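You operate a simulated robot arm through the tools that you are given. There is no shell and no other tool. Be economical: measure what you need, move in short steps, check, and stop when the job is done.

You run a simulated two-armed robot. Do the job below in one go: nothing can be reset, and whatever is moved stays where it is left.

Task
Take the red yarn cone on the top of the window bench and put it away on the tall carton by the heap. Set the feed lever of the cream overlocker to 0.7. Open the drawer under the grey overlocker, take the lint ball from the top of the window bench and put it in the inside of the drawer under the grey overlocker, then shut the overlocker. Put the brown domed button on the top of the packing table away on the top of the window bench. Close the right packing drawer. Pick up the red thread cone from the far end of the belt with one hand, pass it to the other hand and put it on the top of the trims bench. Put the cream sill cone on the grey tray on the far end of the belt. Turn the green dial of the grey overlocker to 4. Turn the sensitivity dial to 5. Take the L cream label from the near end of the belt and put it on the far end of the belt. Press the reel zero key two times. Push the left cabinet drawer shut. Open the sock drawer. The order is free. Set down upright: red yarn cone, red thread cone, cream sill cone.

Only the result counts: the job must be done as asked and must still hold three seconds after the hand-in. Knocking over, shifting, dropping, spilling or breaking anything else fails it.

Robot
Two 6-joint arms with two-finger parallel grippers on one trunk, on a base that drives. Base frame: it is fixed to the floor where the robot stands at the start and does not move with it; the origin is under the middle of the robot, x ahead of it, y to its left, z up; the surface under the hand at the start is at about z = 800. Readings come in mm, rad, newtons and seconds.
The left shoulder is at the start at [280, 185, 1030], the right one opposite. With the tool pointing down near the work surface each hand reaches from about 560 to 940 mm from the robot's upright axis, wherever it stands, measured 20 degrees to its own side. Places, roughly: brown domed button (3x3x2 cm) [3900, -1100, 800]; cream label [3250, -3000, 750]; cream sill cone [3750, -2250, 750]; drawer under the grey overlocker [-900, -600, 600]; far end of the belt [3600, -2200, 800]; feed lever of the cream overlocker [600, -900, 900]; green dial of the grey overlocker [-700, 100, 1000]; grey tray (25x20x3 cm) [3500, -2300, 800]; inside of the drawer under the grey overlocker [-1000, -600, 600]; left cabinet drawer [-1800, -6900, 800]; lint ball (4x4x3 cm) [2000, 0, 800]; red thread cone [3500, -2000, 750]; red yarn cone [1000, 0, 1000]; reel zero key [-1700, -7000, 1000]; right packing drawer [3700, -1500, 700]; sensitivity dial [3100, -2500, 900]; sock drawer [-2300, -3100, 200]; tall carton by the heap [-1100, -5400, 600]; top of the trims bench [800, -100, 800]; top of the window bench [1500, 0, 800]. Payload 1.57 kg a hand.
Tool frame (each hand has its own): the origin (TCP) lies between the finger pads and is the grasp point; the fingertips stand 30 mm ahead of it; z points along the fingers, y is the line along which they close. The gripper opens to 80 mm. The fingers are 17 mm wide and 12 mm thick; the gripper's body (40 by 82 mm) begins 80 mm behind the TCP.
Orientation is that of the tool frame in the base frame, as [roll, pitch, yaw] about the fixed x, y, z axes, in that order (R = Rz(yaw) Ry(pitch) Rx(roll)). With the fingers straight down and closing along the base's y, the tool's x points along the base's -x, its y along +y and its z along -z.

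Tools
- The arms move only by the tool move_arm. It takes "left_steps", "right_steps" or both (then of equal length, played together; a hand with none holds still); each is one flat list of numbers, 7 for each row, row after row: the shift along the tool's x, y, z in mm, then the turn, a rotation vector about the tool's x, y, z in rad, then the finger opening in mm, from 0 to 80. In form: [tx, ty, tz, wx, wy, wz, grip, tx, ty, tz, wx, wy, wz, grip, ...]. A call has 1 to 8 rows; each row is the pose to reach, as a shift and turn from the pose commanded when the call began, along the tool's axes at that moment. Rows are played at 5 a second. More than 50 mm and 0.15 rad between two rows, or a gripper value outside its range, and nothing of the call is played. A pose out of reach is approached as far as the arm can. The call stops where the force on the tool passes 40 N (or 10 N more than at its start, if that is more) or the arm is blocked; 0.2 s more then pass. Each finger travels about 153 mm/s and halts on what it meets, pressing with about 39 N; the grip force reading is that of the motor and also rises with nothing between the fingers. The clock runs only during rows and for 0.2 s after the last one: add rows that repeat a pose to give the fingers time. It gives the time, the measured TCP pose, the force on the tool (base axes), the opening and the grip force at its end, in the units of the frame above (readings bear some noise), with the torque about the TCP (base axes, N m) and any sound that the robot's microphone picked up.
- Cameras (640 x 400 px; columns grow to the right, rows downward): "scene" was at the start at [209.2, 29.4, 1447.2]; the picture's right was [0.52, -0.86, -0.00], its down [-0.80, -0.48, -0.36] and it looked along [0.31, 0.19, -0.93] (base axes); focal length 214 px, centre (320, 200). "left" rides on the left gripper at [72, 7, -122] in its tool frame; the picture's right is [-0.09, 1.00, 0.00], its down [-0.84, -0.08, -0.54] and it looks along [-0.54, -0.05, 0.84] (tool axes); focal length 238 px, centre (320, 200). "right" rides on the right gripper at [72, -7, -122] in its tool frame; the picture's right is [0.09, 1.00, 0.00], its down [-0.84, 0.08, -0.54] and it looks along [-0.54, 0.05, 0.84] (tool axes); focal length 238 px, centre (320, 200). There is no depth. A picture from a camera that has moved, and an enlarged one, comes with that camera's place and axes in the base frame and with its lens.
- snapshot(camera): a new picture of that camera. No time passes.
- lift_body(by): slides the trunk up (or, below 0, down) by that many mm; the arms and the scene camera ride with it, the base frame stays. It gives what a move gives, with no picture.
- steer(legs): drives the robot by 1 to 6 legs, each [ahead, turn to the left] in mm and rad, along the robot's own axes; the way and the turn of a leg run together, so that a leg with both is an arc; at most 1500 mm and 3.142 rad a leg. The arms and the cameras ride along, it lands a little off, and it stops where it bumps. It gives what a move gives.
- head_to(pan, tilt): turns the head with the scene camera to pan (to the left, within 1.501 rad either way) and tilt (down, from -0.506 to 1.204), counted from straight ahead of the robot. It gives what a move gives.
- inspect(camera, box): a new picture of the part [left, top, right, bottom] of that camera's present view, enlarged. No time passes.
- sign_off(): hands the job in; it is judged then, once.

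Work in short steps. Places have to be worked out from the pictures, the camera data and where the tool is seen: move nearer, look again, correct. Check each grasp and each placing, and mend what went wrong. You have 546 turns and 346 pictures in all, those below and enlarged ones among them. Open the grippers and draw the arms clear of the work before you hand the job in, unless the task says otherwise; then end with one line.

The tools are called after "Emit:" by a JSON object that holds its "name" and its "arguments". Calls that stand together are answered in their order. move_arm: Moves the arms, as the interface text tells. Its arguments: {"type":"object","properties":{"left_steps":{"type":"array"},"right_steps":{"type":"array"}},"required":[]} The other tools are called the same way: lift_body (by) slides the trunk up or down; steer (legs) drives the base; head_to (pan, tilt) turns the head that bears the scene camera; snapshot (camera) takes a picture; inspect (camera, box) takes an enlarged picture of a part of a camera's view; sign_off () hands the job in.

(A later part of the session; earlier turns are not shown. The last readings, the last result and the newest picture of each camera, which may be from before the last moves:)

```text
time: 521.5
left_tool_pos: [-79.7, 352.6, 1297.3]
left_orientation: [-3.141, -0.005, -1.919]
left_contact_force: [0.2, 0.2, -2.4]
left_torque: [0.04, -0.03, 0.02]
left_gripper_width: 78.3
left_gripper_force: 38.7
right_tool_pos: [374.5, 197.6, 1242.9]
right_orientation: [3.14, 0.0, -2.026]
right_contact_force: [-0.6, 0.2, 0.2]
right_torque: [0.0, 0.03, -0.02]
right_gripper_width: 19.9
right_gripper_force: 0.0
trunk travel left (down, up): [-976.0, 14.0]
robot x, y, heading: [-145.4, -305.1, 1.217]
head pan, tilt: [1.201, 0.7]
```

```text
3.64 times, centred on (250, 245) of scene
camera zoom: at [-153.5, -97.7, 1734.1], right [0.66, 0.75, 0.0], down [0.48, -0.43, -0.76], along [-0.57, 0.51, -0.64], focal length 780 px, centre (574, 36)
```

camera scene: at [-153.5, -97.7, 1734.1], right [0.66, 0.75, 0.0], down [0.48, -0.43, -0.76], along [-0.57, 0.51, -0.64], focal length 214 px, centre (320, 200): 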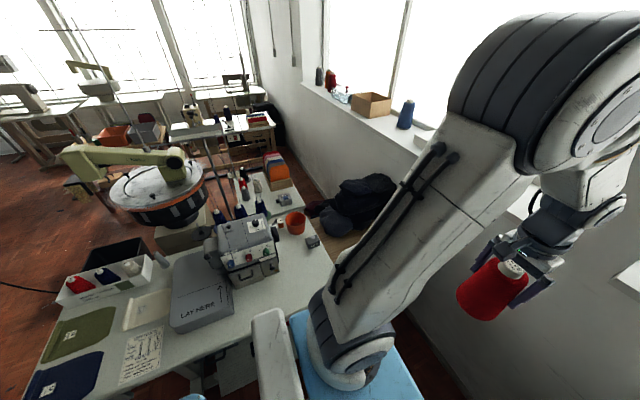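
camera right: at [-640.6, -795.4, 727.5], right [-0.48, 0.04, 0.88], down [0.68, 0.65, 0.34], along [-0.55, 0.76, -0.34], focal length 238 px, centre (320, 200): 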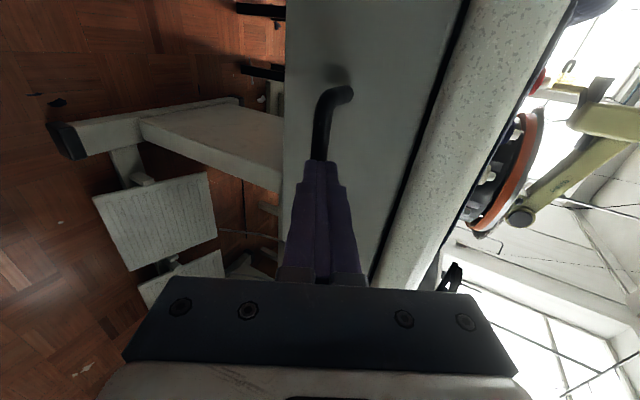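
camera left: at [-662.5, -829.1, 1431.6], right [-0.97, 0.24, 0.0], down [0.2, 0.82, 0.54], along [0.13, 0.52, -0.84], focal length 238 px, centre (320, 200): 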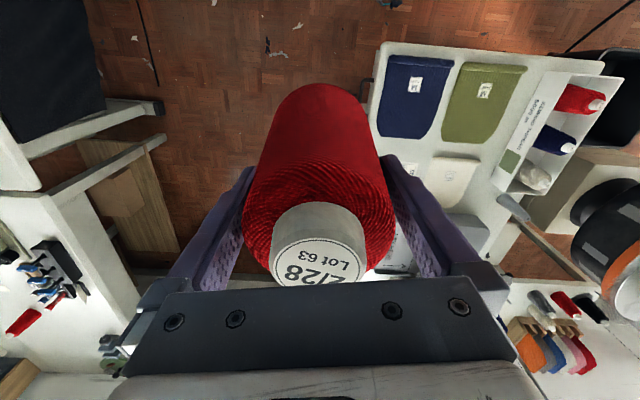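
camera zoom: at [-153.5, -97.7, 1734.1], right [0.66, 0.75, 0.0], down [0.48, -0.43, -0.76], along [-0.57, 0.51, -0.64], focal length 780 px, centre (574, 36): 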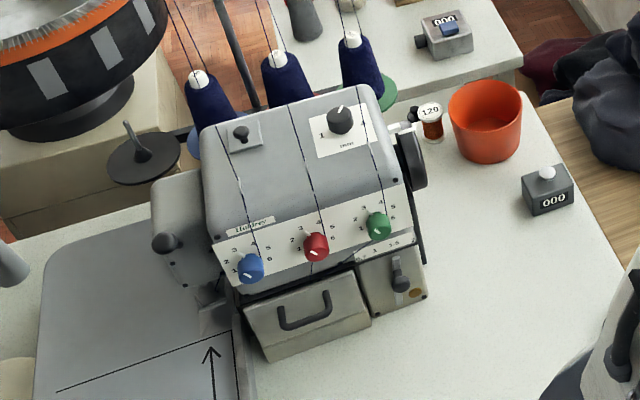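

Green dial at about (-730, 104, 965). Raise the left hand a bit for clearance and turn to face the machine.

Emit:
{"name": "move_arm", "arguments": {"left_steps": [20, 0, -30, 0, 0, 0, 0, 40, 0, -60, 0, 0, 0, 0, 50, 0, -90, 0, 0, 0, 0]}}

Emit:
{"name": "steer", "arguments": {"legs": [[0, 1.6]]}}

Emit:
{"name": "snapshot", "arguments": {"camera": "right"}}

```text
time: 522.3
left_tool_pos: [-97.0, 304.9, 1386.1]
left_orientation: [3.141, -0.007, -1.921]
left_contact_force: [-0.2, -0.5, -2.6]
left_torque: [0.01, 0.03, -0.03]
left_gripper_width: 78.2
left_gripper_force: 38.8
right_tool_pos: [375.2, 196.2, 1243.6]
right_orientation: [-3.142, 0.0, -2.025]
right_contact_force: [-0.3, 1.2, 0.5]
right_torque: [-0.01, 0.0, 0.0]
right_gripper_width: 20.0
right_gripper_force: 0.1
trunk travel left (down, up): [-976.0, 14.0]
robot x, y, heading: [-142.4, -303.2, 1.214]
head pan, tilt: [1.201, 0.7]
```

```text
time: 526.6
left_tool_pos: [-760.1, -279.7, 1386.1]
left_orientation: [3.14, -0.005, -0.309]
left_contact_force: [-1.6, 0.4, -2.6]
left_torque: [-0.02, -0.02, 0.03]
left_gripper_width: 78.4
left_gripper_force: 39.4
right_tool_pos: [-669.3, 195.8, 1243.1]
right_orientation: [3.14, 0.0, -0.413]
right_contact_force: [-0.5, 0.1, -0.5]
right_torque: [0.0, -0.02, -0.02]
right_gripper_width: 20.1
right_gripper_force: 0.0
trunk travel left (down, up): [-976.0, 14.0]
robot x, y, heading: [-150.2, -306.6, 2.824]
head pan, tilt: [1.201, 0.7]
```

```text
133 pictures are left
camera right: at [-601.1, 172.8, 1365.2], right [-0.32, -0.95, 0.0], down [-0.8, 0.27, 0.54], along [-0.51, 0.17, -0.84], focal length 238 px, centre (320, 200)
```

right: 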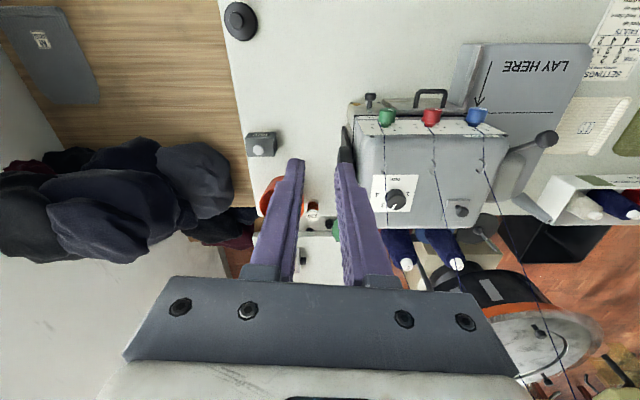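

Emit:
{"name": "steer", "arguments": {"legs": [[-140, 0]]}}

Emit:
{"name": "move_arm", "arguments": {"right_steps": [-10, 40, 10, 0, 0, -0.05, 50, -20, 75, 20, 0, 0, -0.096, 60, -20, 107, 30, 0, -0.12, -0.096, 60]}}

Emit:
{"name": "move_arm", "arguments": {"right_steps": [0, 0, 0, 0, -0.13, 0, 60, 0, 0, 0, 0, -0.26, 0, 60, 0, 0, 0, 0, -0.39, 0, 60, 0, 0, 0, 0, -0.52, 0, 60, 0, 0, 0, 0, -0.65, 0, 60, 0, 0, 0, 0, -0.78, 0, 60]}}

```text
time: 527.9
left_tool_pos: [-629.3, -322.9, 1385.6]
left_orientation: [-3.141, -0.003, -0.307]
left_contact_force: [0.0, -0.7, -3.2]
left_torque: [0.0, 0.01, -0.01]
left_gripper_width: 78.2
left_gripper_force: 39.3
right_tool_pos: [-537.8, 150.9, 1243.5]
right_orientation: [3.139, 0.0, -0.413]
right_contact_force: [0.0, -0.3, 1.2]
right_torque: [0.0, -0.04, 0.01]
right_gripper_width: 20.0
right_gripper_force: 0.1
trunk travel left (down, up): [-976.0, 14.0]
robot x, y, heading: [-12.4, -351.0, 2.827]
head pan, tilt: [1.201, 0.7]
```

```text
time: 528.7
left_tool_pos: [-629.1, -322.7, 1387.6]
left_orientation: [3.142, -0.006, -0.307]
left_contact_force: [0.5, 0.5, -2.3]
left_torque: [-0.01, 0.01, -0.01]
left_gripper_width: 78.4
left_gripper_force: 38.9
right_tool_pos: [-598.0, 61.6, 1213.2]
right_orientation: [-3.138, 0.12, -0.315]
right_contact_force: [-0.2, 0.6, 0.0]
right_torque: [0.0, -0.03, 0.03]
right_gripper_width: 60.1
right_gripper_force: 0.1
trunk travel left (down, up): [-976.0, 14.0]
robot x, y, heading: [-16.1, -347.1, 2.829]
head pan, tilt: [1.201, 0.7]
```

```text
time: 530.1
left_tool_pos: [-629.4, -324.6, 1385.0]
left_orientation: [3.141, -0.005, -0.309]
left_contact_force: [-0.6, -0.3, -1.5]
left_torque: [0.03, 0.02, 0.0]
left_gripper_width: 78.4
left_gripper_force: 38.9
right_tool_pos: [-618.0, 70.3, 1212.6]
right_orientation: [-3.134, 0.901, -0.314]
right_contact_force: [-0.2, 0.0, 0.2]
right_torque: [-0.01, 0.03, 0.01]
right_gripper_width: 60.1
right_gripper_force: 0.1
right hand out of reach, approached as far as the arm can: row 6
trunk travel left (down, up): [-976.0, 14.0]
robot x, y, heading: [-15.3, -347.7, 2.83]
head pan, tilt: [1.201, 0.7]
```

Emit:
{"name": "lift_body", "arguments": {"by": -130}}

Emit:
{"name": "snapshot", "arguments": {"camera": "right"}}

```text
time: 531.7
left_tool_pos: [-629.5, -323.5, 1256.3]
left_orientation: [-3.141, -0.006, -0.308]
left_contact_force: [0.2, 0.1, -1.4]
left_torque: [0.0, 0.02, -0.01]
left_gripper_width: 78.2
left_gripper_force: 39.4
right_tool_pos: [-618.3, 71.2, 1082.0]
right_orientation: [-3.135, 0.899, -0.311]
right_contact_force: [-0.1, 1.0, -0.3]
right_torque: [0.01, 0.04, 0.03]
right_gripper_width: 60.0
right_gripper_force: 0.0
trunk travel left (down, up): [-846.0, 144.0]
robot x, y, heading: [-15.3, -345.9, 2.828]
head pan, tilt: [1.201, 0.7]
```

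```text
132 pictures are left
camera right: at [-483.7, 33.1, 1100.9], right [-0.26, -0.96, -0.08], down [-0.12, -0.05, 0.99], along [-0.96, 0.26, -0.1], focal length 238 px, centre (320, 200)
```

right: 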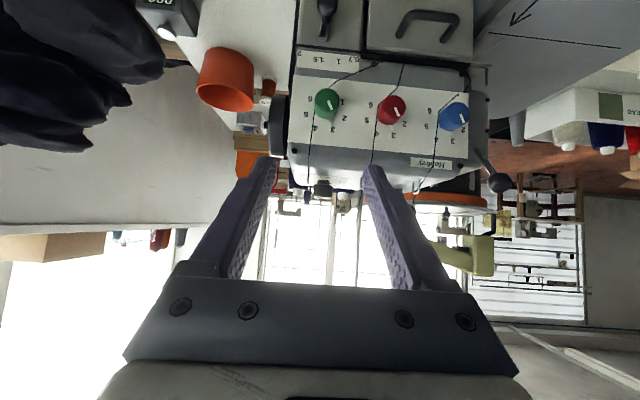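

Emit:
{"name": "inspect", "arguments": {"camera": "right", "box": [280, 60, 400, 170]}}

```text
3.64 times, centred on (340, 115) of right
camera zoom: at [-483.7, 33.1, 1100.9], right [-0.26, -0.96, -0.08], down [-0.12, -0.05, 0.99], along [-0.96, 0.26, -0.1], focal length 867 px, centre (247, 509)
```

zoom: 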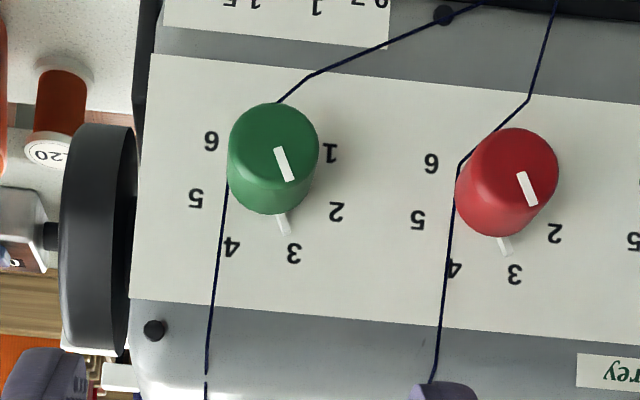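

The green dial points to 3; 4 is about 53° clockwise. Try to bring the hand horizontal, aligned with the dial axis.

Emit:
{"name": "move_arm", "arguments": {"right_steps": [0, 0, 0, 0, -0.13, 0, 60, 0, 0, 0, 0, -0.26, 0, 60, 0, 0, 0, 0, -0.39, 0, 60, 0, 0, 0, 0, -0.52, 0, 60, 0, 0, 0, 0, -0.62, 0, 60]}}

Emit:
{"name": "snapshot", "arguments": {"camera": "right"}}

```text
time: 532.9
left_tool_pos: [-629.4, -323.6, 1256.4]
left_orientation: [3.141, -0.004, -0.309]
left_contact_force: [0.2, 0.4, -2.8]
left_torque: [-0.01, 0.01, 0.02]
left_gripper_width: 78.1
left_gripper_force: 38.7
right_tool_pos: [-619.8, 70.9, 1082.1]
right_orientation: [-3.049, 1.517, -0.224]
right_contact_force: [0.5, 0.5, 0.1]
right_torque: [0.0, -0.02, 0.02]
right_gripper_width: 60.0
right_gripper_force: 0.0
right hand out of reach, approached as far as the arm can: row 1, 2, 3, 4
trunk travel left (down, up): [-846.0, 144.0]
robot x, y, heading: [-12.1, -347.7, 2.825]
head pan, tilt: [1.201, 0.7]
```

```text
130 pictures are left
camera right: at [-499.5, 39.4, 1016.5], right [-0.3, -0.95, -0.1], down [0.45, -0.23, 0.86], along [-0.84, 0.22, 0.49], focal length 238 px, centre (320, 200)
```

right: 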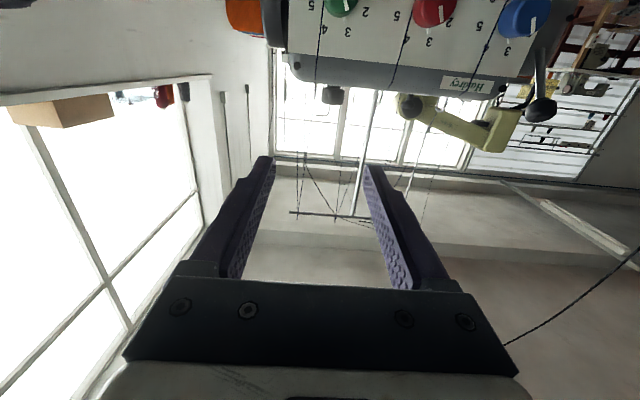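

Horizontal and aligned. Lower in front of the dial, then advance around the knob.

Emit:
{"name": "move_arm", "arguments": {"right_steps": [45, 2, 0, 0, 0, 0, 48, 90, 4, 0, 0, 0, 0, 48, 97, 5, 20, 0, 0, 0, 48, 97, 5, 45, 0, 0, 0, 48]}}

Emit:
{"name": "snapshot", "arguments": {"camera": "right"}}

```text
time: 533.9
left_tool_pos: [-629.4, -324.0, 1256.3]
left_orientation: [-3.141, -0.005, -0.307]
left_contact_force: [-0.3, -0.4, -2.8]
left_torque: [0.0, -0.04, -0.01]
left_gripper_width: 78.1
left_gripper_force: 39.2
right_tool_pos: [-656.7, 77.6, 982.0]
right_orientation: [-3.052, 1.518, -0.225]
right_contact_force: [0.6, -0.6, -0.5]
right_torque: [0.0, 0.0, 0.02]
right_gripper_width: 47.8
right_gripper_force: 0.0
right hand out of reach, approached as far as the arm can: row 1, 2, 3
trunk travel left (down, up): [-846.0, 144.0]
robot x, y, heading: [-14.0, -352.2, 2.83]
head pan, tilt: [1.201, 0.7]
```

```text
129 pictures are left
camera right: at [-536.2, 45.1, 915.0], right [-0.3, -0.95, -0.1], down [0.45, -0.23, 0.86], along [-0.84, 0.22, 0.5], focal length 238 px, centre (320, 200)
```

right: 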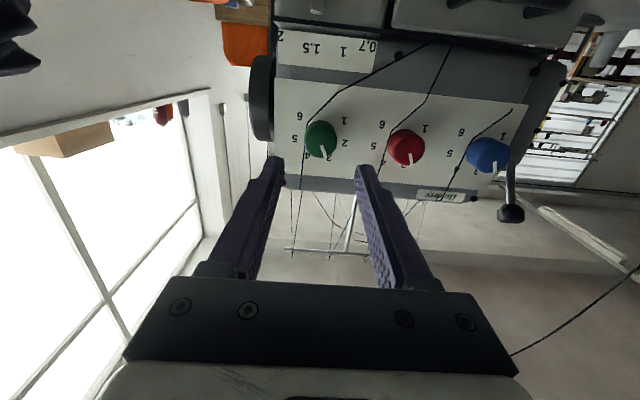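

Emit:
{"name": "move_arm", "arguments": {"right_steps": [6, 0, 12, 0, 0, 0, 48, 11, 0, 28, 0, 0, 0, 48, 11, 0, 42, 0, 0, 0, 48]}}

Emit:
{"name": "inspect", "arguments": {"camera": "right", "box": [240, 60, 400, 200]}}

```text
time: 534.7
left_tool_pos: [-629.5, -323.7, 1257.2]
left_orientation: [-3.141, -0.006, -0.308]
left_contact_force: [-0.3, 0.3, -1.7]
left_torque: [0.0, 0.03, 0.0]
left_gripper_width: 78.4
left_gripper_force: 39.1
right_tool_pos: [-695.3, 91.7, 968.4]
right_orientation: [-3.06, 1.517, -0.239]
right_contact_force: [-0.5, 0.4, -0.1]
right_torque: [0.01, 0.02, 0.0]
right_gripper_width: 48.1
right_gripper_force: 0.2
trunk travel left (down, up): [-846.0, 144.0]
robot x, y, heading: [-16.6, -348.0, 2.826]
head pan, tilt: [1.201, 0.7]
```

```text
2.86 times, centred on (320, 130) of right
camera zoom: at [-575.5, 59.4, 902.6], right [-0.31, -0.95, -0.1], down [0.45, -0.23, 0.86], along [-0.84, 0.22, 0.49], focal length 681 px, centre (320, 400)
```

zoom: 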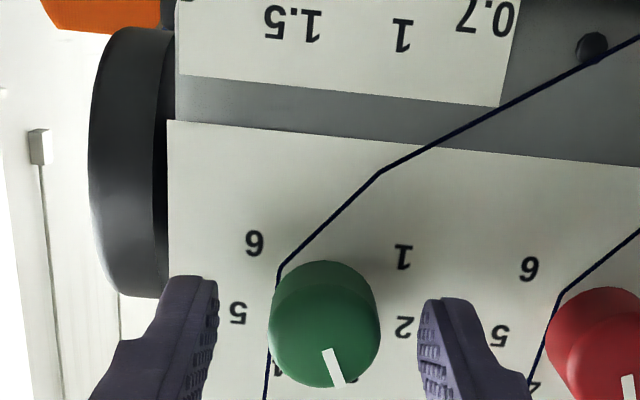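

Emit:
{"name": "move_arm", "arguments": {"right_steps": [0, 2, 0, 0, 0, 0, 36, 0, 2, 0, 0, 0, 0, 24, 0, 2, 0, 0, 0, 0, 18]}}

Emit:
{"name": "inspect", "arguments": {"camera": "right", "box": [240, 60, 400, 200]}}

```text
time: 535.5
left_tool_pos: [-629.3, -322.5, 1256.6]
left_orientation: [-3.14, -0.006, -0.306]
left_contact_force: [-0.7, -0.6, -1.9]
left_torque: [0.03, -0.02, 0.03]
left_gripper_width: 78.1
left_gripper_force: 39.0
right_tool_pos: [-695.9, 91.6, 968.8]
right_orientation: [-3.051, 1.519, -0.229]
right_contact_force: [-1.5, 4.2, 0.1]
right_torque: [-0.08, -0.2, -0.21]
right_gripper_width: 25.8
right_gripper_force: 37.6
trunk travel left (down, up): [-846.0, 144.0]
robot x, y, heading: [-15.7, -347.8, 2.834]
head pan, tilt: [1.201, 0.7]
```

```text
2.86 times, centred on (320, 130) of right
camera zoom: at [-576.2, 58.2, 902.7], right [-0.31, -0.95, -0.1], down [0.45, -0.23, 0.86], along [-0.84, 0.22, 0.5], focal length 681 px, centre (320, 400)
```

zoom: 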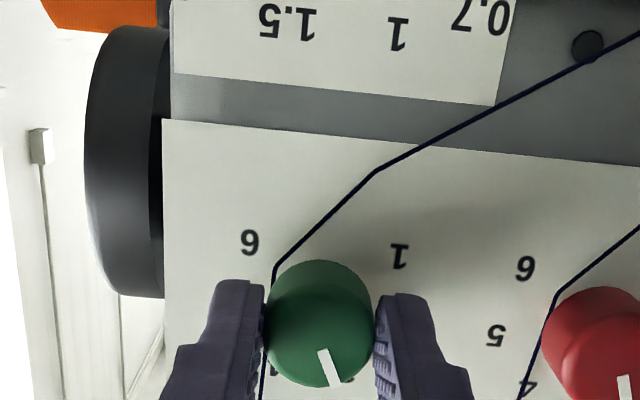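

Emit:
{"name": "move_arm", "arguments": {"right_steps": [0, -0.5, 0, 0, 0, 0.14, 15, 0.1, -1, 0, 0, 0, 0.28, 15, 0.3, -1.4, 0, 0, 0, 0.42, 15, 0.5, -1.8, 0, 0, 0, 0.56, 15, 0.8, -2.2, 0, 0, 0, 0.7, 15, 1.1, -2.6, 0, 0, 0, 0.83, 15, 1.4, -2.8, 0, 0, 0, 0.95, 15]}}

Emit:
{"name": "inspect", "arguments": {"camera": "right", "box": [240, 60, 400, 200]}}

```text
time: 537.1
left_tool_pos: [-628.7, -324.9, 1257.1]
left_orientation: [-3.139, -0.005, -0.306]
left_contact_force: [-0.2, 0.4, -1.4]
left_torque: [0.01, 0.01, 0.0]
left_gripper_width: 78.0
left_gripper_force: 39.1
right_tool_pos: [-698.5, 89.5, 970.0]
right_orientation: [1.631, 0.621, -1.845]
right_contact_force: [5.9, -19.8, 12.7]
right_torque: [0.11, 0.11, 1.22]
right_gripper_width: 25.9
right_gripper_force: 36.9
trunk travel left (down, up): [-846.0, 144.0]
robot x, y, heading: [-15.9, -345.6, 2.827]
head pan, tilt: [1.201, 0.7]
```

```text
2.86 times, centred on (320, 130) of right
camera zoom: at [-596.7, -0.8, 927.7], right [-0.23, -0.61, 0.75], down [0.68, 0.45, 0.58], along [-0.69, 0.65, 0.31], focal length 681 px, centre (320, 400)
```

zoom: 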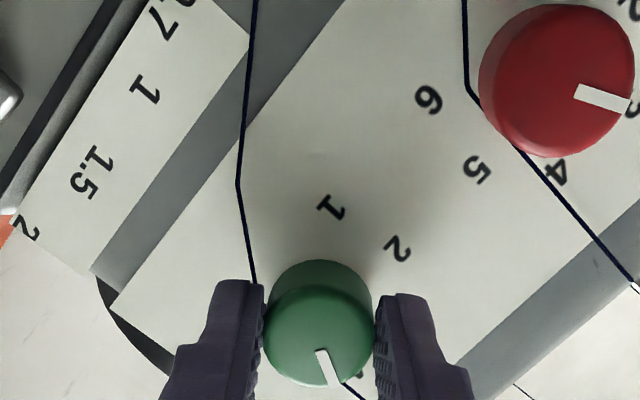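

Emit:
{"name": "move_arm", "arguments": {"right_steps": [0, 0, 0, 0, 0, 0, 27, 0, 0, 0, 0, 0, 0, 32, 0, 0, 0, 0, 0, 0, 42, 0, 0, -15, 0, 0, 0, 42, 0, 0, -40, 0, 0, 0, 46, 0, 0, -60, 0, 0, 0, 46]}}

Emit:
{"name": "inspect", "arguments": {"camera": "right", "box": [240, 60, 400, 200]}}

```text
time: 538.5
left_tool_pos: [-628.9, -323.5, 1257.0]
left_orientation: [3.14, -0.005, -0.309]
left_contact_force: [0.2, -0.4, -2.2]
left_torque: [-0.03, -0.02, -0.02]
left_gripper_width: 78.1
left_gripper_force: 39.1
right_tool_pos: [-641.4, 75.7, 971.3]
right_orientation: [1.636, 0.624, -1.849]
right_contact_force: [-0.5, -0.1, -0.1]
right_torque: [0.01, -0.01, -0.04]
right_gripper_width: 45.8
right_gripper_force: 0.1
right hand out of reach, approached as far as the arm can: row 6
trunk travel left (down, up): [-846.0, 144.0]
robot x, y, heading: [-18.9, -349.1, 2.83]
head pan, tilt: [1.201, 0.7]
```

```text
2.86 times, centred on (320, 130) of right
camera zoom: at [-542.1, -15.3, 929.6], right [-0.24, -0.61, 0.75], down [0.68, 0.44, 0.58], along [-0.69, 0.66, 0.31], focal length 681 px, centre (320, 400)
```

zoom: 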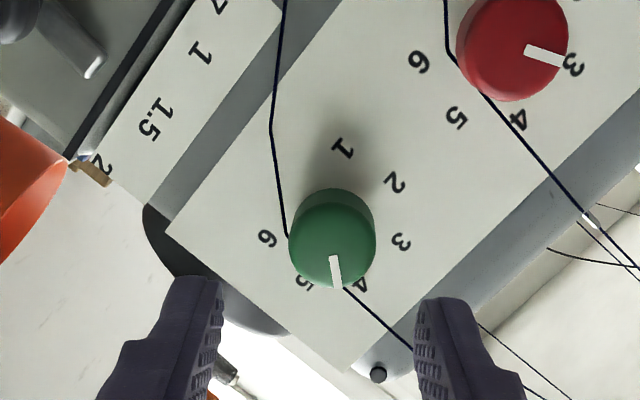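

Emit:
{"name": "move_arm", "arguments": {"right_steps": [0, 0, 0, 0, 0, -0.14, 46, 0, 0, 0, 0, 0, -0.28, 46, 0, 0, 0, 0, 0, -0.42, 46, 0, 0, 0, 0, 0, -0.56, 46, 0, 0, 0, 0, 0, -0.7, 46, 0, 0, 0, 0, 0, -0.83, 46, 0, 0, 0, 0, 0, -0.95, 46]}}

Emit:
{"name": "inspect", "arguments": {"camera": "right", "box": [240, 60, 400, 200]}}

```text
time: 540.1
left_tool_pos: [-630.0, -323.3, 1256.3]
left_orientation: [-3.141, -0.006, -0.307]
left_contact_force: [0.5, -0.2, -1.9]
left_torque: [0.0, 0.02, 0.0]
left_gripper_width: 78.2
left_gripper_force: 38.9
right_tool_pos: [-642.5, 74.8, 970.7]
right_orientation: [-3.018, 1.518, -0.192]
right_contact_force: [-0.5, -1.4, -0.5]
right_torque: [0.02, -0.01, 0.02]
right_gripper_width: 46.0
right_gripper_force: 0.1
trunk travel left (down, up): [-846.0, 144.0]
robot x, y, heading: [-18.5, -349.2, 2.829]
head pan, tilt: [1.201, 0.7]
```

```text
2.86 times, centred on (320, 130) of right
camera zoom: at [-522.5, 42.8, 905.6], right [-0.3, -0.95, -0.1], down [0.45, -0.23, 0.86], along [-0.84, 0.22, 0.49], focal length 681 px, centre (320, 400)
```

zoom: 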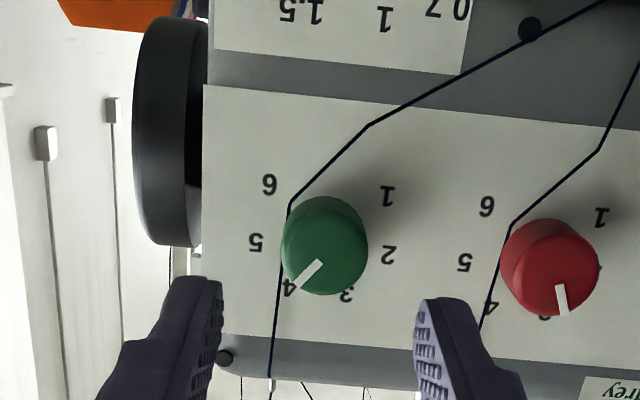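

Dial points at 4. Raise the hand and un-pitch it.

Emit:
{"name": "move_arm", "arguments": {"right_steps": [-45, 0, 0, 0, 0, 0, 46, -90, 0, 0, 0, 0, 0, 46, -135, 0, 0, 0, 0, 0, 46, -135, 0, 0, 0, 0.13, 0, 46, -135, 0, 0, 0, 0.27, 0, 46, -135, 0, 0, 0, 0.41, 0, 46, -135, 0, 0, 0, 0.55, 0, 46, -135, 0, 0, 0, 0.69, 0, 46]}}

Emit:
{"name": "move_arm", "arguments": {"right_steps": [0, 0, 0, 0, 0.13, 0, 46, 0, 0, 0, 0, 0.27, 0, 46, 0, 0, 0, 0, 0.41, 0, 46, 0, 0, 0, 0, 0.55, 0, 46, 0, 0, 0, 0, 0.69, 0, 46, 0, 0, 0, 0, 0.82, 0, 46]}}

Emit:
{"name": "lift_body", "arguments": {"by": 130}}

```text
time: 541.9
left_tool_pos: [-629.9, -322.7, 1256.6]
left_orientation: [3.139, -0.005, -0.308]
left_contact_force: [-0.2, -0.2, -1.9]
left_torque: [-0.04, 0.0, 0.04]
left_gripper_width: 77.9
left_gripper_force: 39.6
right_tool_pos: [-650.5, 76.7, 1106.5]
right_orientation: [-3.136, 0.831, -0.309]
right_contact_force: [-1.0, -0.6, -0.1]
right_torque: [-0.02, 0.04, -0.03]
right_gripper_width: 46.0
right_gripper_force: 0.1
trunk travel left (down, up): [-846.0, 144.0]
robot x, y, heading: [-20.0, -347.8, 2.829]
head pan, tilt: [1.201, 0.7]
```

```text
time: 543.3
left_tool_pos: [-629.7, -323.6, 1256.5]
left_orientation: [3.14, -0.005, -0.307]
left_contact_force: [0.1, -0.4, -1.5]
left_torque: [-0.03, 0.01, -0.01]
left_gripper_width: 77.9
left_gripper_force: 39.7
right_tool_pos: [-647.9, 76.9, 1106.0]
right_orientation: [-3.136, 0.007, -0.316]
right_contact_force: [0.6, 0.2, -0.6]
right_torque: [0.02, -0.05, 0.0]
right_gripper_width: 46.2
right_gripper_force: 0.1
trunk travel left (down, up): [-846.0, 144.0]
robot x, y, heading: [-12.7, -345.0, 2.824]
head pan, tilt: [1.201, 0.7]
```

```text
time: 544.9
left_tool_pos: [-629.2, -323.6, 1386.9]
left_orientation: [-3.141, -0.006, -0.309]
left_contact_force: [-0.3, -0.7, -2.4]
left_torque: [0.0, 0.03, 0.0]
left_gripper_width: 78.0
left_gripper_force: 38.8
right_tool_pos: [-649.3, 77.6, 1235.7]
right_orientation: [-3.136, 0.008, -0.316]
right_contact_force: [-0.3, 0.0, 0.1]
right_torque: [-0.01, -0.02, -0.04]
right_gripper_width: 45.6
right_gripper_force: 0.1
trunk travel left (down, up): [-976.0, 14.0]
robot x, y, heading: [-17.3, -346.8, 2.832]
head pan, tilt: [1.201, 0.7]
```

Emit:
{"name": "move_arm", "arguments": {"right_steps": [40, -20, -10, 0, 0, 0, 46, 80, -40, -20, 0, 0, 0, 46, 110, -70, -25, 0, 0, 0, 46, 120, -100, -30, 0, 0, 0, 46]}}

Emit:
{"name": "steer", "arguments": {"legs": [[80, 0], [0, 1.57], [1450, 0]]}}

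```text
time: 545.9
left_tool_pos: [-628.7, -324.3, 1386.7]
left_orientation: [3.141, -0.004, -0.305]
left_contact_force: [0.1, 0.6, -2.4]
left_torque: [-0.02, 0.02, 0.0]
left_gripper_width: 78.1
left_gripper_force: 39.3
right_tool_pos: [-502.8, 131.8, 1264.6]
right_orientation: [-3.136, 0.01, -0.317]
right_contact_force: [0.0, -0.3, -0.2]
right_torque: [0.0, 0.01, 0.03]
right_gripper_width: 46.1
right_gripper_force: 0.0
trunk travel left (down, up): [-976.0, 14.0]
robot x, y, heading: [-17.0, -348.3, 2.83]
head pan, tilt: [1.201, 0.7]
```

```text
time: 557.4
left_tool_pos: [-593.5, -2276.7, 1386.3]
left_orientation: [3.14, -0.006, 1.251]
left_contact_force: [0.4, 0.0, -2.2]
left_torque: [-0.01, -0.03, -0.01]
left_gripper_width: 77.9
left_gripper_force: 39.3
right_tool_pos: [-1048.3, -2145.3, 1265.2]
right_orientation: [-3.137, 0.009, 1.241]
right_contact_force: [-0.1, -0.5, 0.9]
right_torque: [-0.02, -0.01, 0.02]
right_gripper_width: 46.2
right_gripper_force: 0.1
trunk travel left (down, up): [-976.0, 14.0]
robot x, y, heading: [-563.0, -1665.2, -1.901]
head pan, tilt: [1.201, 0.7]
```

Emit:
{"name": "steer", "arguments": {"legs": [[700, 0]]}}

Emit:
{"name": "head_to", "arguments": {"pan": 0.0, "tilt": 0.4}}

Emit:
{"name": "snapshot", "arguments": {"camera": "scene"}}

```text
time: 561.2
left_tool_pos: [-813.9, -2944.1, 1386.1]
left_orientation: [3.141, -0.007, 1.256]
left_contact_force: [-0.7, -0.1, -1.8]
left_torque: [-0.04, 0.0, 0.01]
left_gripper_width: 78.0
left_gripper_force: 38.7
right_tool_pos: [-1268.7, -2814.7, 1265.5]
right_orientation: [-3.136, 0.009, 1.249]
right_contact_force: [0.3, 0.5, 0.0]
right_torque: [-0.02, 0.01, 0.02]
right_gripper_width: 46.2
right_gripper_force: 0.0
trunk travel left (down, up): [-976.0, 14.0]
robot x, y, heading: [-788.2, -2328.5, -1.892]
head pan, tilt: [1.201, 0.7]
```

```text
time: 562.6
left_tool_pos: [-814.4, -2943.7, 1387.9]
left_orientation: [3.141, -0.006, 1.256]
left_contact_force: [0.4, 0.8, -2.6]
left_torque: [0.0, 0.02, 0.0]
left_gripper_width: 78.0
left_gripper_force: 38.9
right_tool_pos: [-1269.2, -2815.6, 1264.6]
right_orientation: [-3.138, 0.008, 1.248]
right_contact_force: [-0.5, -0.8, 0.0]
right_torque: [-0.01, 0.02, 0.01]
right_gripper_width: 46.0
right_gripper_force: 0.2
trunk travel left (down, up): [-976.0, 14.0]
robot x, y, heading: [-782.7, -2334.6, -1.892]
head pan, tilt: [0.0, 0.4]
```

```text
123 pictures are left
camera scene: at [-864.1, -2570.3, 1761.0], right [-0.95, 0.32, 0.0], down [0.12, 0.37, -0.92], along [-0.29, -0.87, -0.39], focal length 214 px, centre (320, 200)
```

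scene: 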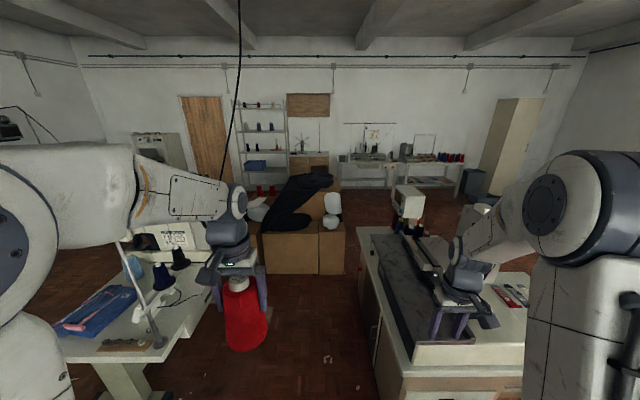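

Emit:
{"name": "steer", "arguments": {"legs": [[0, 0.02], [650, 0]]}}

Emit:
{"name": "snapshot", "arguments": {"camera": "scene"}}

```text
time: 566.6
left_tool_pos: [-987.4, -3564.7, 1386.6]
left_orientation: [-3.14, -0.006, 1.283]
left_contact_force: [0.9, -0.4, -1.4]
left_torque: [0.04, -0.03, 0.01]
left_gripper_width: 78.1
left_gripper_force: 39.1
right_tool_pos: [-1446.0, -3450.4, 1264.3]
right_orientation: [-3.135, 0.009, 1.273]
right_contact_force: [0.4, -0.7, 0.1]
right_torque: [0.01, 0.0, -0.01]
right_gripper_width: 46.0
right_gripper_force: 0.0
trunk travel left (down, up): [-976.0, 14.0]
robot x, y, heading: [-977.6, -2954.6, -1.865]
head pan, tilt: [0.0, 0.4]
```

```text
122 pictures are left
camera scene: at [-1048.6, -3193.8, 1760.9], right [-0.96, 0.29, 0.0], down [0.11, 0.37, -0.92], along [-0.27, -0.88, -0.39], focal length 214 px, centre (320, 200)
```

scene: 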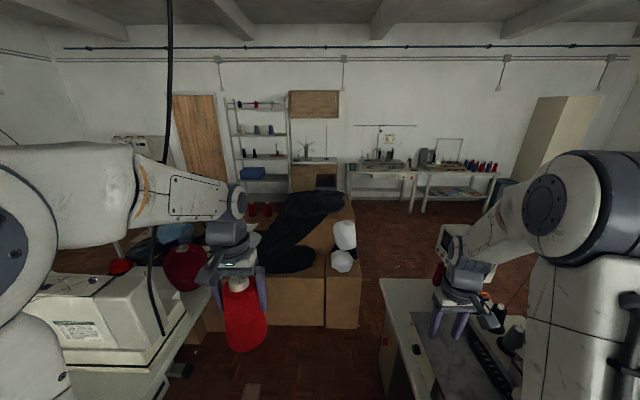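

The way past the cartons is blocked here; go round the desk on its west side.

Emit:
{"name": "steer", "arguments": {"legs": [[-650, 0], [0, -1.28], [1450, 0]]}}

Emit:
{"name": "head_to", "arguments": {"pan": 0.8, "tilt": 0.5}}

Emit:
{"name": "snapshot", "arguments": {"camera": "scene"}}

```text
time: 580.2
left_tool_pos: [-2835.2, -2493.4, 1386.8]
left_orientation: [-3.142, -0.005, 0.002]
left_contact_force: [-1.1, 0.1, -1.8]
left_torque: [-0.03, 0.02, 0.0]
left_gripper_width: 78.0
left_gripper_force: 38.7
right_tool_pos: [-2855.0, -2021.8, 1265.2]
right_orientation: [-3.135, 0.01, -0.006]
right_contact_force: [-0.7, -0.5, -0.1]
right_torque: [0.0, -0.04, 0.0]
right_gripper_width: 45.9
right_gripper_force: 0.1
trunk travel left (down, up): [-976.0, 14.0]
robot x, y, heading: [-2246.5, -2330.5, 3.138]
head pan, tilt: [0.0, 0.4]
```

```text
time: 581.3
left_tool_pos: [-2836.0, -2493.0, 1386.4]
left_orientation: [3.14, -0.003, 0.002]
left_contact_force: [0.0, 0.5, -2.0]
left_torque: [0.0, 0.0, -0.02]
left_gripper_width: 77.8
left_gripper_force: 38.6
right_tool_pos: [-2855.5, -2021.3, 1265.1]
right_orientation: [-3.135, 0.007, -0.006]
right_contact_force: [-0.2, 0.5, -0.2]
right_torque: [0.01, 0.05, 0.02]
right_gripper_width: 45.9
right_gripper_force: 0.1
trunk travel left (down, up): [-976.0, 14.0]
robot x, y, heading: [-2245.5, -2331.3, 3.134]
head pan, tilt: [0.799, 0.499]
```

```text
121 pictures are left
camera scene: at [-2467.3, -2392.9, 1751.8], right [-0.71, 0.7, 0.0], down [0.34, 0.34, -0.88], along [-0.62, -0.63, -0.48], focal length 214 px, centre (320, 200)
```

scene: 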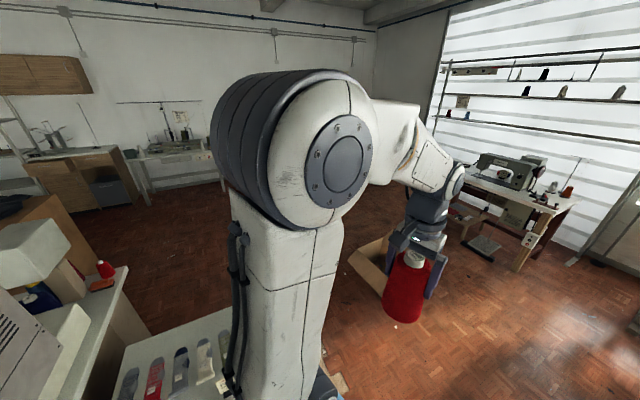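

Emit:
{"name": "steer", "arguments": {"legs": [[0, 1.26]]}}

Emit:
{"name": "head_to", "arguments": {"pan": 0.1, "tilt": 0.9}}

Emit:
{"name": "snapshot", "arguments": {"camera": "scene"}}

Emit:
{"name": "snapshot", "arguments": {"camera": "right"}}

```text
time: 582.5
left_tool_pos: [-2819.3, -2543.3, 1386.8]
left_orientation: [3.138, -0.007, 0.09]
left_contact_force: [0.0, -1.0, -1.5]
left_torque: [0.01, 0.0, -0.01]
left_gripper_width: 77.6
left_gripper_force: 38.8
right_tool_pos: [-2882.2, -2075.3, 1264.6]
right_orientation: [-3.135, 0.011, 0.081]
right_contact_force: [0.1, 0.2, 0.1]
right_torque: [-0.01, 0.03, -0.01]
right_gripper_width: 46.0
right_gripper_force: 0.2
trunk travel left (down, up): [-976.0, 14.0]
robot x, y, heading: [-2243.7, -2330.6, -3.056]
head pan, tilt: [0.799, 0.499]
stopped in leg 1: the robot was blocked; the commanded pose is now the measured one
```

```text
time: 583.5
left_tool_pos: [-2821.4, -2543.5, 1385.9]
left_orientation: [-3.14, -0.007, 0.091]
left_contact_force: [0.2, -0.6, -2.3]
left_torque: [0.05, -0.01, 0.0]
left_gripper_width: 77.8
left_gripper_force: 39.2
right_tool_pos: [-2882.3, -2075.2, 1264.8]
right_orientation: [-3.138, 0.01, 0.082]
right_contact_force: [0.5, -0.4, -0.3]
right_torque: [0.01, 0.0, -0.01]
right_gripper_width: 45.9
right_gripper_force: 0.1
trunk travel left (down, up): [-976.0, 14.0]
robot x, y, heading: [-2245.8, -2327.1, -3.062]
head pan, tilt: [0.099, 0.901]
```

```text
120 pictures are left
camera scene: at [-2479.2, -2353.8, 1718.0], right [-0.18, 0.98, 0.0], down [0.77, 0.14, -0.62], along [-0.61, -0.11, -0.78], focal length 214 px, centre (320, 200)
```

scene: 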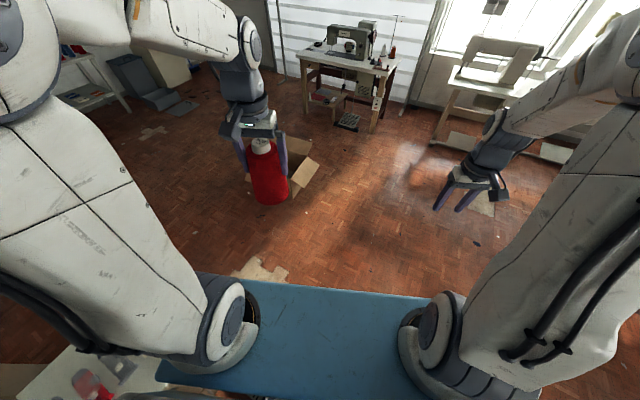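

```text
119 pictures are left
camera right: at [-2811.2, -2063.7, 1385.2], right [0.17, -0.98, -0.01], down [-0.82, -0.15, 0.55], along [-0.54, -0.09, -0.84], focal length 238 px, centre (320, 200)
```

right: 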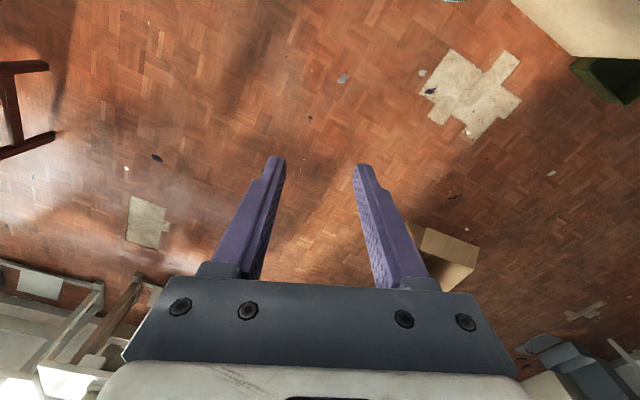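

Base corner touched the desk. Move west a bit before turning.

Emit:
{"name": "steer", "arguments": {"legs": [[450, -0.1]]}}

Emit:
{"name": "steer", "arguments": {"legs": [[0, 1.2]]}}

Emit:
{"name": "head_to", "arguments": {"pan": 0.3, "tilt": 0.8}}

Emit:
{"name": "snapshot", "arguments": {"camera": "scene"}}

```text
time: 584.2
left_tool_pos: [-2820.6, -2545.6, 1386.2]
left_orientation: [3.139, -0.009, 0.091]
left_contact_force: [-0.8, -0.4, -1.6]
left_torque: [-0.02, 0.05, 0.03]
left_gripper_width: 77.9
left_gripper_force: 39.1
right_tool_pos: [-2885.4, -2076.1, 1265.2]
right_orientation: [-3.136, 0.01, 0.084]
right_contact_force: [1.1, -0.9, -0.5]
right_torque: [-0.02, 0.02, 0.06]
right_gripper_width: 45.9
right_gripper_force: 0.1
trunk travel left (down, up): [-976.0, 14.0]
robot x, y, heading: [-2245.6, -2328.5, -3.059]
head pan, tilt: [0.099, 0.901]
stopped in leg 1: the robot was blocked; the commanded pose is now the measured one
```

```text
time: 585.0
left_tool_pos: [-2822.8, -2545.2, 1385.6]
left_orientation: [3.141, -0.01, 0.093]
left_contact_force: [0.3, 0.2, -2.7]
left_torque: [0.03, 0.0, -0.01]
left_gripper_width: 77.8
left_gripper_force: 39.2
right_tool_pos: [-2886.3, -2076.2, 1263.9]
right_orientation: [-3.137, 0.011, 0.083]
right_contact_force: [0.7, 0.1, 0.5]
right_torque: [-0.03, -0.01, 0.01]
right_gripper_width: 46.2
right_gripper_force: 0.1
trunk travel left (down, up): [-976.0, 14.0]
robot x, y, heading: [-2251.6, -2329.1, -3.056]
head pan, tilt: [0.099, 0.901]
stopped in leg 1: the robot was blocked; the commanded pose is now the measured one
```

```text
time: 585.7
left_tool_pos: [-2822.0, -2545.3, 1385.2]
left_orientation: [3.14, -0.01, 0.093]
left_contact_force: [-0.6, -0.8, -1.6]
left_torque: [0.02, 0.0, -0.02]
left_gripper_width: 77.5
left_gripper_force: 39.3
right_tool_pos: [-2885.8, -2076.8, 1264.5]
right_orientation: [-3.136, 0.01, 0.086]
right_contact_force: [-0.1, -1.3, 0.8]
right_torque: [0.01, 0.0, 0.0]
right_gripper_width: 45.9
right_gripper_force: 0.0
trunk travel left (down, up): [-976.0, 14.0]
robot x, y, heading: [-2246.9, -2326.2, -3.056]
head pan, tilt: [0.3, 0.799]
```

```text
118 pictures are left
camera scene: at [-2482.3, -2370.3, 1725.8], right [-0.37, 0.93, 0.0], down [0.67, 0.27, -0.7], along [-0.65, -0.26, -0.72], focal length 214 px, centre (320, 200)
```

scene: 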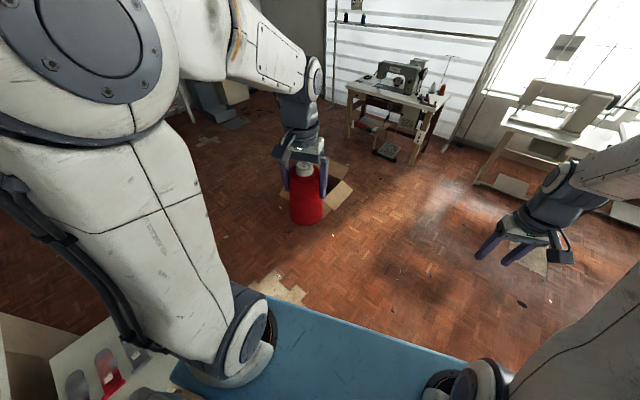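

Emit:
{"name": "steer", "arguments": {"legs": [[400, 0]]}}

```text
time: 586.4
left_tool_pos: [-2823.3, -2545.1, 1386.3]
left_orientation: [3.14, -0.011, 0.093]
left_contact_force: [0.1, -0.1, -1.8]
left_torque: [0.03, 0.03, 0.02]
left_gripper_width: 77.7
left_gripper_force: 39.1
right_tool_pos: [-2887.9, -2077.0, 1266.2]
right_orientation: [-3.137, 0.012, 0.085]
right_contact_force: [0.2, 0.8, -0.2]
right_torque: [-0.02, 0.03, -0.02]
right_gripper_width: 46.1
right_gripper_force: 0.0
trunk travel left (down, up): [-976.0, 14.0]
robot x, y, heading: [-2254.1, -2326.7, -3.057]
head pan, tilt: [0.3, 0.799]
stopped in leg 1: the robot was blocked; the commanded pose is now the measured one
```

Emit:
{"name": "steer", "arguments": {"legs": [[-300, 0], [0, -0.25]]}}

```text
time: 589.3
left_tool_pos: [-2557.5, -2367.1, 1385.2]
left_orientation: [3.139, -0.011, -0.163]
left_contact_force: [-0.2, -0.7, -2.0]
left_torque: [0.02, -0.02, -0.04]
left_gripper_width: 77.7
left_gripper_force: 39.1
right_tool_pos: [-2501.2, -1896.8, 1264.5]
right_orientation: [-3.137, 0.01, -0.17]
right_contact_force: [-0.2, 0.3, 1.0]
right_torque: [0.0, -0.01, -0.02]
right_gripper_width: 46.0
right_gripper_force: 0.1
trunk travel left (down, up): [-976.0, 14.0]
robot x, y, heading: [-1946.5, -2306.3, 2.965]
head pan, tilt: [0.3, 0.799]
```

Emit:
{"name": "steer", "arguments": {"legs": [[950, 0], [0, 1.4]]}}

Emit:
{"name": "head_to", "arguments": {"pan": 0.4, "tilt": 0.7}}

Emit:
{"name": "snapshot", "arguments": {"camera": "scene"}}

```text
time: 597.7
left_tool_pos: [-2903.4, -2751.9, 1386.0]
left_orientation: [3.141, -0.009, 1.244]
left_contact_force: [-0.9, -0.1, -2.0]
left_torque: [0.0, 0.04, 0.0]
left_gripper_width: 77.4
left_gripper_force: 38.6
right_tool_pos: [-3359.5, -2620.7, 1264.8]
right_orientation: [-3.137, 0.011, 1.237]
right_contact_force: [0.3, 0.1, 0.7]
right_torque: [-0.01, -0.02, -0.02]
right_gripper_width: 46.0
right_gripper_force: 0.1
trunk travel left (down, up): [-976.0, 14.0]
robot x, y, heading: [-2868.8, -2140.7, -1.909]
head pan, tilt: [0.3, 0.799]
```

```text
time: 598.4
left_tool_pos: [-2904.4, -2751.7, 1385.6]
left_orientation: [3.14, -0.009, 1.246]
left_contact_force: [0.1, -0.6, -1.3]
left_torque: [-0.01, 0.03, -0.02]
left_gripper_width: 77.5
left_gripper_force: 38.7
right_tool_pos: [-3360.1, -2620.8, 1265.2]
right_orientation: [-3.136, 0.011, 1.237]
right_contact_force: [0.3, -0.2, 0.1]
right_torque: [-0.01, 0.03, 0.0]
right_gripper_width: 46.0
right_gripper_force: 0.0
trunk travel left (down, up): [-976.0, 14.0]
robot x, y, heading: [-2873.0, -2141.4, -1.904]
head pan, tilt: [0.4, 0.7]
```

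```text
117 pictures are left
camera scene: at [-2917.7, -2375.9, 1734.1], right [-1.0, -0.06, 0.0], down [-0.04, 0.64, -0.76], along [0.05, -0.76, -0.64], focal length 214 px, centre (320, 200)
```

scene: 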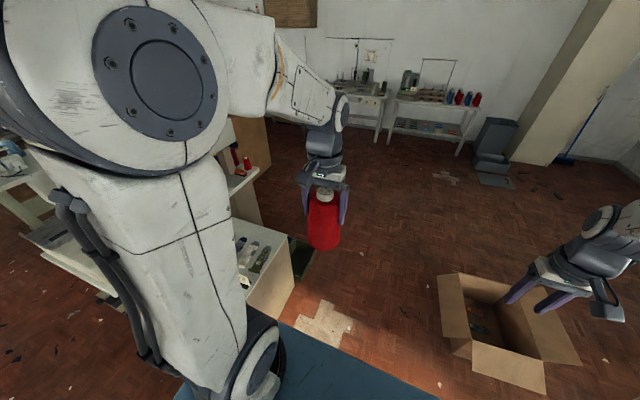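

Emit:
{"name": "inspect", "arguments": {"camera": "scene", "box": [220, 200, 350, 330]}}

```text
3.08 times, centred on (285, 265) of scene
camera zoom: at [-2917.7, -2375.9, 1734.1], right [-1.0, -0.06, 0.0], down [-0.04, 0.64, -0.76], along [0.05, -0.76, -0.64], focal length 660 px, centre (428, 0)
```

zoom: 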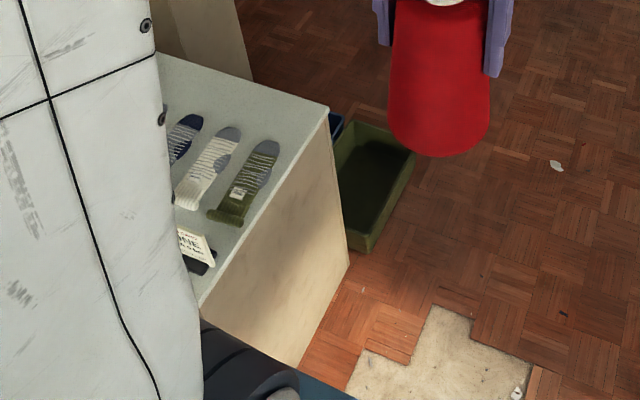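

Emit:
{"name": "steer", "arguments": {"legs": [[0, 0.75]]}}

Emit:
{"name": "head_to", "arguments": {"pan": -0.05, "tilt": 0.75}}

Emit:
{"name": "snapshot", "arguments": {"camera": "scene"}}

```text
time: 600.7
left_tool_pos: [-2484.1, -2615.0, 1385.5]
left_orientation: [3.14, -0.011, 1.983]
left_contact_force: [-0.9, 0.2, -3.0]
left_torque: [-0.02, -0.01, 0.02]
left_gripper_width: 77.4
left_gripper_force: 39.2
right_tool_pos: [-2908.8, -2822.8, 1264.7]
right_orientation: [-3.136, 0.01, 1.975]
right_contact_force: [0.2, -0.2, 0.6]
right_torque: [-0.01, -0.01, 0.0]
right_gripper_width: 45.9
right_gripper_force: 0.1
trunk travel left (down, up): [-976.0, 14.0]
robot x, y, heading: [-2871.3, -2142.4, -1.165]
head pan, tilt: [0.4, 0.7]
```

```text
time: 601.6
left_tool_pos: [-2484.8, -2614.3, 1385.2]
left_orientation: [3.141, -0.01, 1.983]
left_contact_force: [0.0, 0.1, -2.1]
left_torque: [-0.01, -0.01, -0.01]
left_gripper_width: 77.5
left_gripper_force: 38.6
right_tool_pos: [-2908.6, -2823.3, 1265.3]
right_orientation: [-3.136, 0.011, 1.976]
right_contact_force: [0.0, 0.0, -0.2]
right_torque: [-0.01, -0.03, 0.0]
right_gripper_width: 46.0
right_gripper_force: 0.0
trunk travel left (down, up): [-976.0, 14.0]
robot x, y, heading: [-2871.4, -2143.4, -1.168]
head pan, tilt: [-0.051, 0.75]
```

```text
115 pictures are left
camera scene: at [-2778.5, -2364.8, 1729.9], right [-0.94, -0.35, 0.0], down [-0.24, 0.64, -0.73], along [0.25, -0.69, -0.68], focal length 214 px, centre (320, 200)
```

scene: 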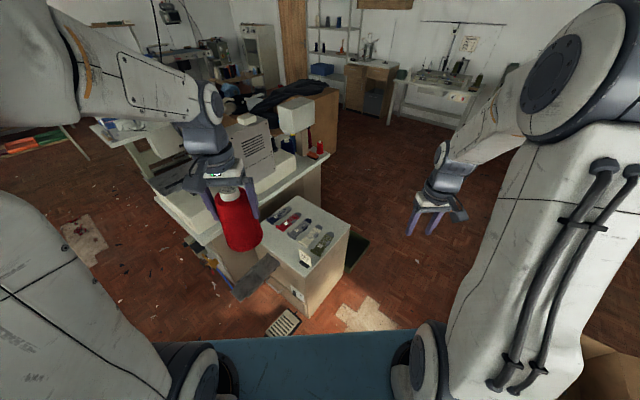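

Emit:
{"name": "inspect", "arguments": {"camera": "scene", "box": [170, 190, 390, 345]}}

```text
2.58 times, centred on (280, 268) of scene
camera zoom: at [-2778.5, -2364.8, 1729.9], right [-0.94, -0.35, 0.0], down [-0.24, 0.64, -0.73], along [0.25, -0.69, -0.68], focal length 554 px, centre (423, 26)
```

zoom: 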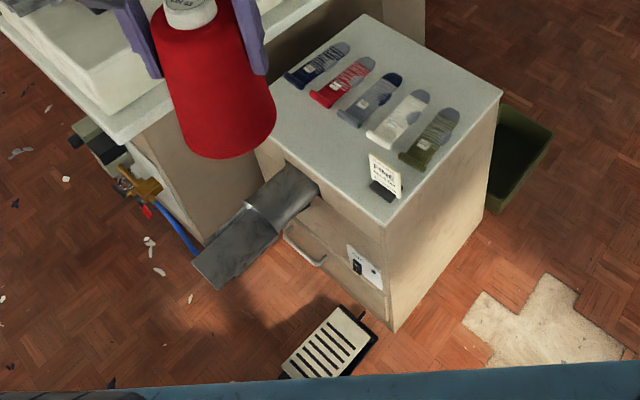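

The sock drawer is on the table's north face below a chute, handle near (-2240, -2900, ~250). Drive to a spot north of it and face it.

Emit:
{"name": "steer", "arguments": {"legs": [[0, 1.19], [985, 0], [0, -1.91]]}}

Emit:
{"name": "head_to", "arguments": {"pan": -0.15, "tilt": 0.8}}

Emit:
{"name": "snapshot", "arguments": {"camera": "scene"}}

```text
time: 614.3
left_tool_pos: [-1898.0, -2732.5, 1385.6]
left_orientation: [3.139, -0.009, 1.262]
left_contact_force: [-0.5, -0.9, -2.3]
left_torque: [0.01, 0.01, 0.01]
left_gripper_width: 77.1
left_gripper_force: 39.1
right_tool_pos: [-2355.1, -2609.3, 1264.3]
right_orientation: [-3.135, 0.008, 1.253]
right_contact_force: [0.6, 0.1, 0.4]
right_torque: [0.01, 0.0, -0.01]
right_gripper_width: 45.8
right_gripper_force: 0.1
trunk travel left (down, up): [-976.0, 14.0]
robot x, y, heading: [-1872.9, -2118.2, -1.888]
head pan, tilt: [-0.051, 0.75]
```

```text
time: 615.0
left_tool_pos: [-1898.0, -2734.2, 1386.0]
left_orientation: [3.139, -0.011, 1.261]
left_contact_force: [-0.1, -0.1, -2.7]
left_torque: [0.01, 0.03, 0.01]
left_gripper_width: 77.5
left_gripper_force: 39.0
right_tool_pos: [-2354.0, -2610.4, 1265.2]
right_orientation: [-3.135, 0.01, 1.252]
right_contact_force: [-1.2, 0.4, -0.4]
right_torque: [0.01, 0.01, -0.02]
right_gripper_width: 46.2
right_gripper_force: 0.0
trunk travel left (down, up): [-976.0, 14.0]
robot x, y, heading: [-1876.6, -2124.9, -1.888]
head pan, tilt: [-0.15, 0.799]
```

```text
113 pictures are left
camera scene: at [-1960.4, -2344.9, 1725.9], right [-0.89, 0.45, 0.0], down [0.32, 0.64, -0.7], along [-0.31, -0.62, -0.72], focal length 214 px, centre (320, 200)
```

scene: 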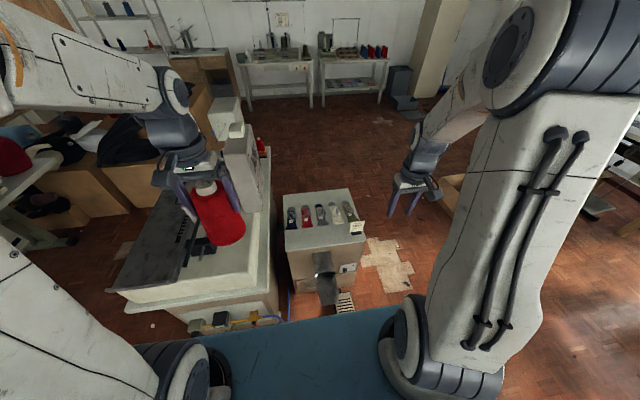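

Emit:
{"name": "inspect", "arguments": {"camera": "scene", "box": [260, 180, 400, 320]}}

```text
2.86 times, centred on (330, 250) of scene
camera zoom: at [-1960.4, -2344.9, 1725.9], right [-0.89, 0.45, 0.0], down [0.32, 0.64, -0.7], along [-0.31, -0.62, -0.72], focal length 613 px, centre (291, 57)
```

zoom: 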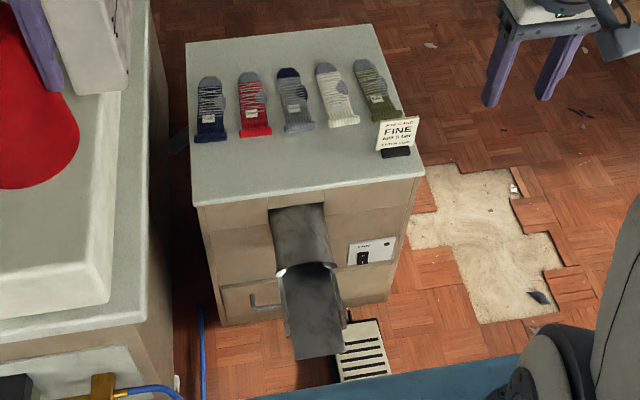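

Emit:
{"name": "steer", "arguments": {"legs": [[60, 0], [0, 1.57], [165, 0], [0, -1.57]]}}

```text
time: 624.5
left_tool_pos: [-1751.5, -2844.8, 1384.5]
left_orientation: [3.14, -0.011, 1.276]
left_contact_force: [0.0, 0.5, -2.2]
left_torque: [0.01, -0.02, -0.03]
left_gripper_width: 76.7
left_gripper_force: 38.8
right_tool_pos: [-2210.9, -2728.8, 1264.9]
right_orientation: [-3.135, 0.011, 1.267]
right_contact_force: [-0.9, -0.8, -0.5]
right_torque: [0.01, -0.03, 0.01]
right_gripper_width: 45.8
right_gripper_force: 0.1
trunk travel left (down, up): [-976.0, 14.0]
robot x, y, heading: [-1739.1, -2232.6, -1.875]
head pan, tilt: [-0.15, 0.799]
```

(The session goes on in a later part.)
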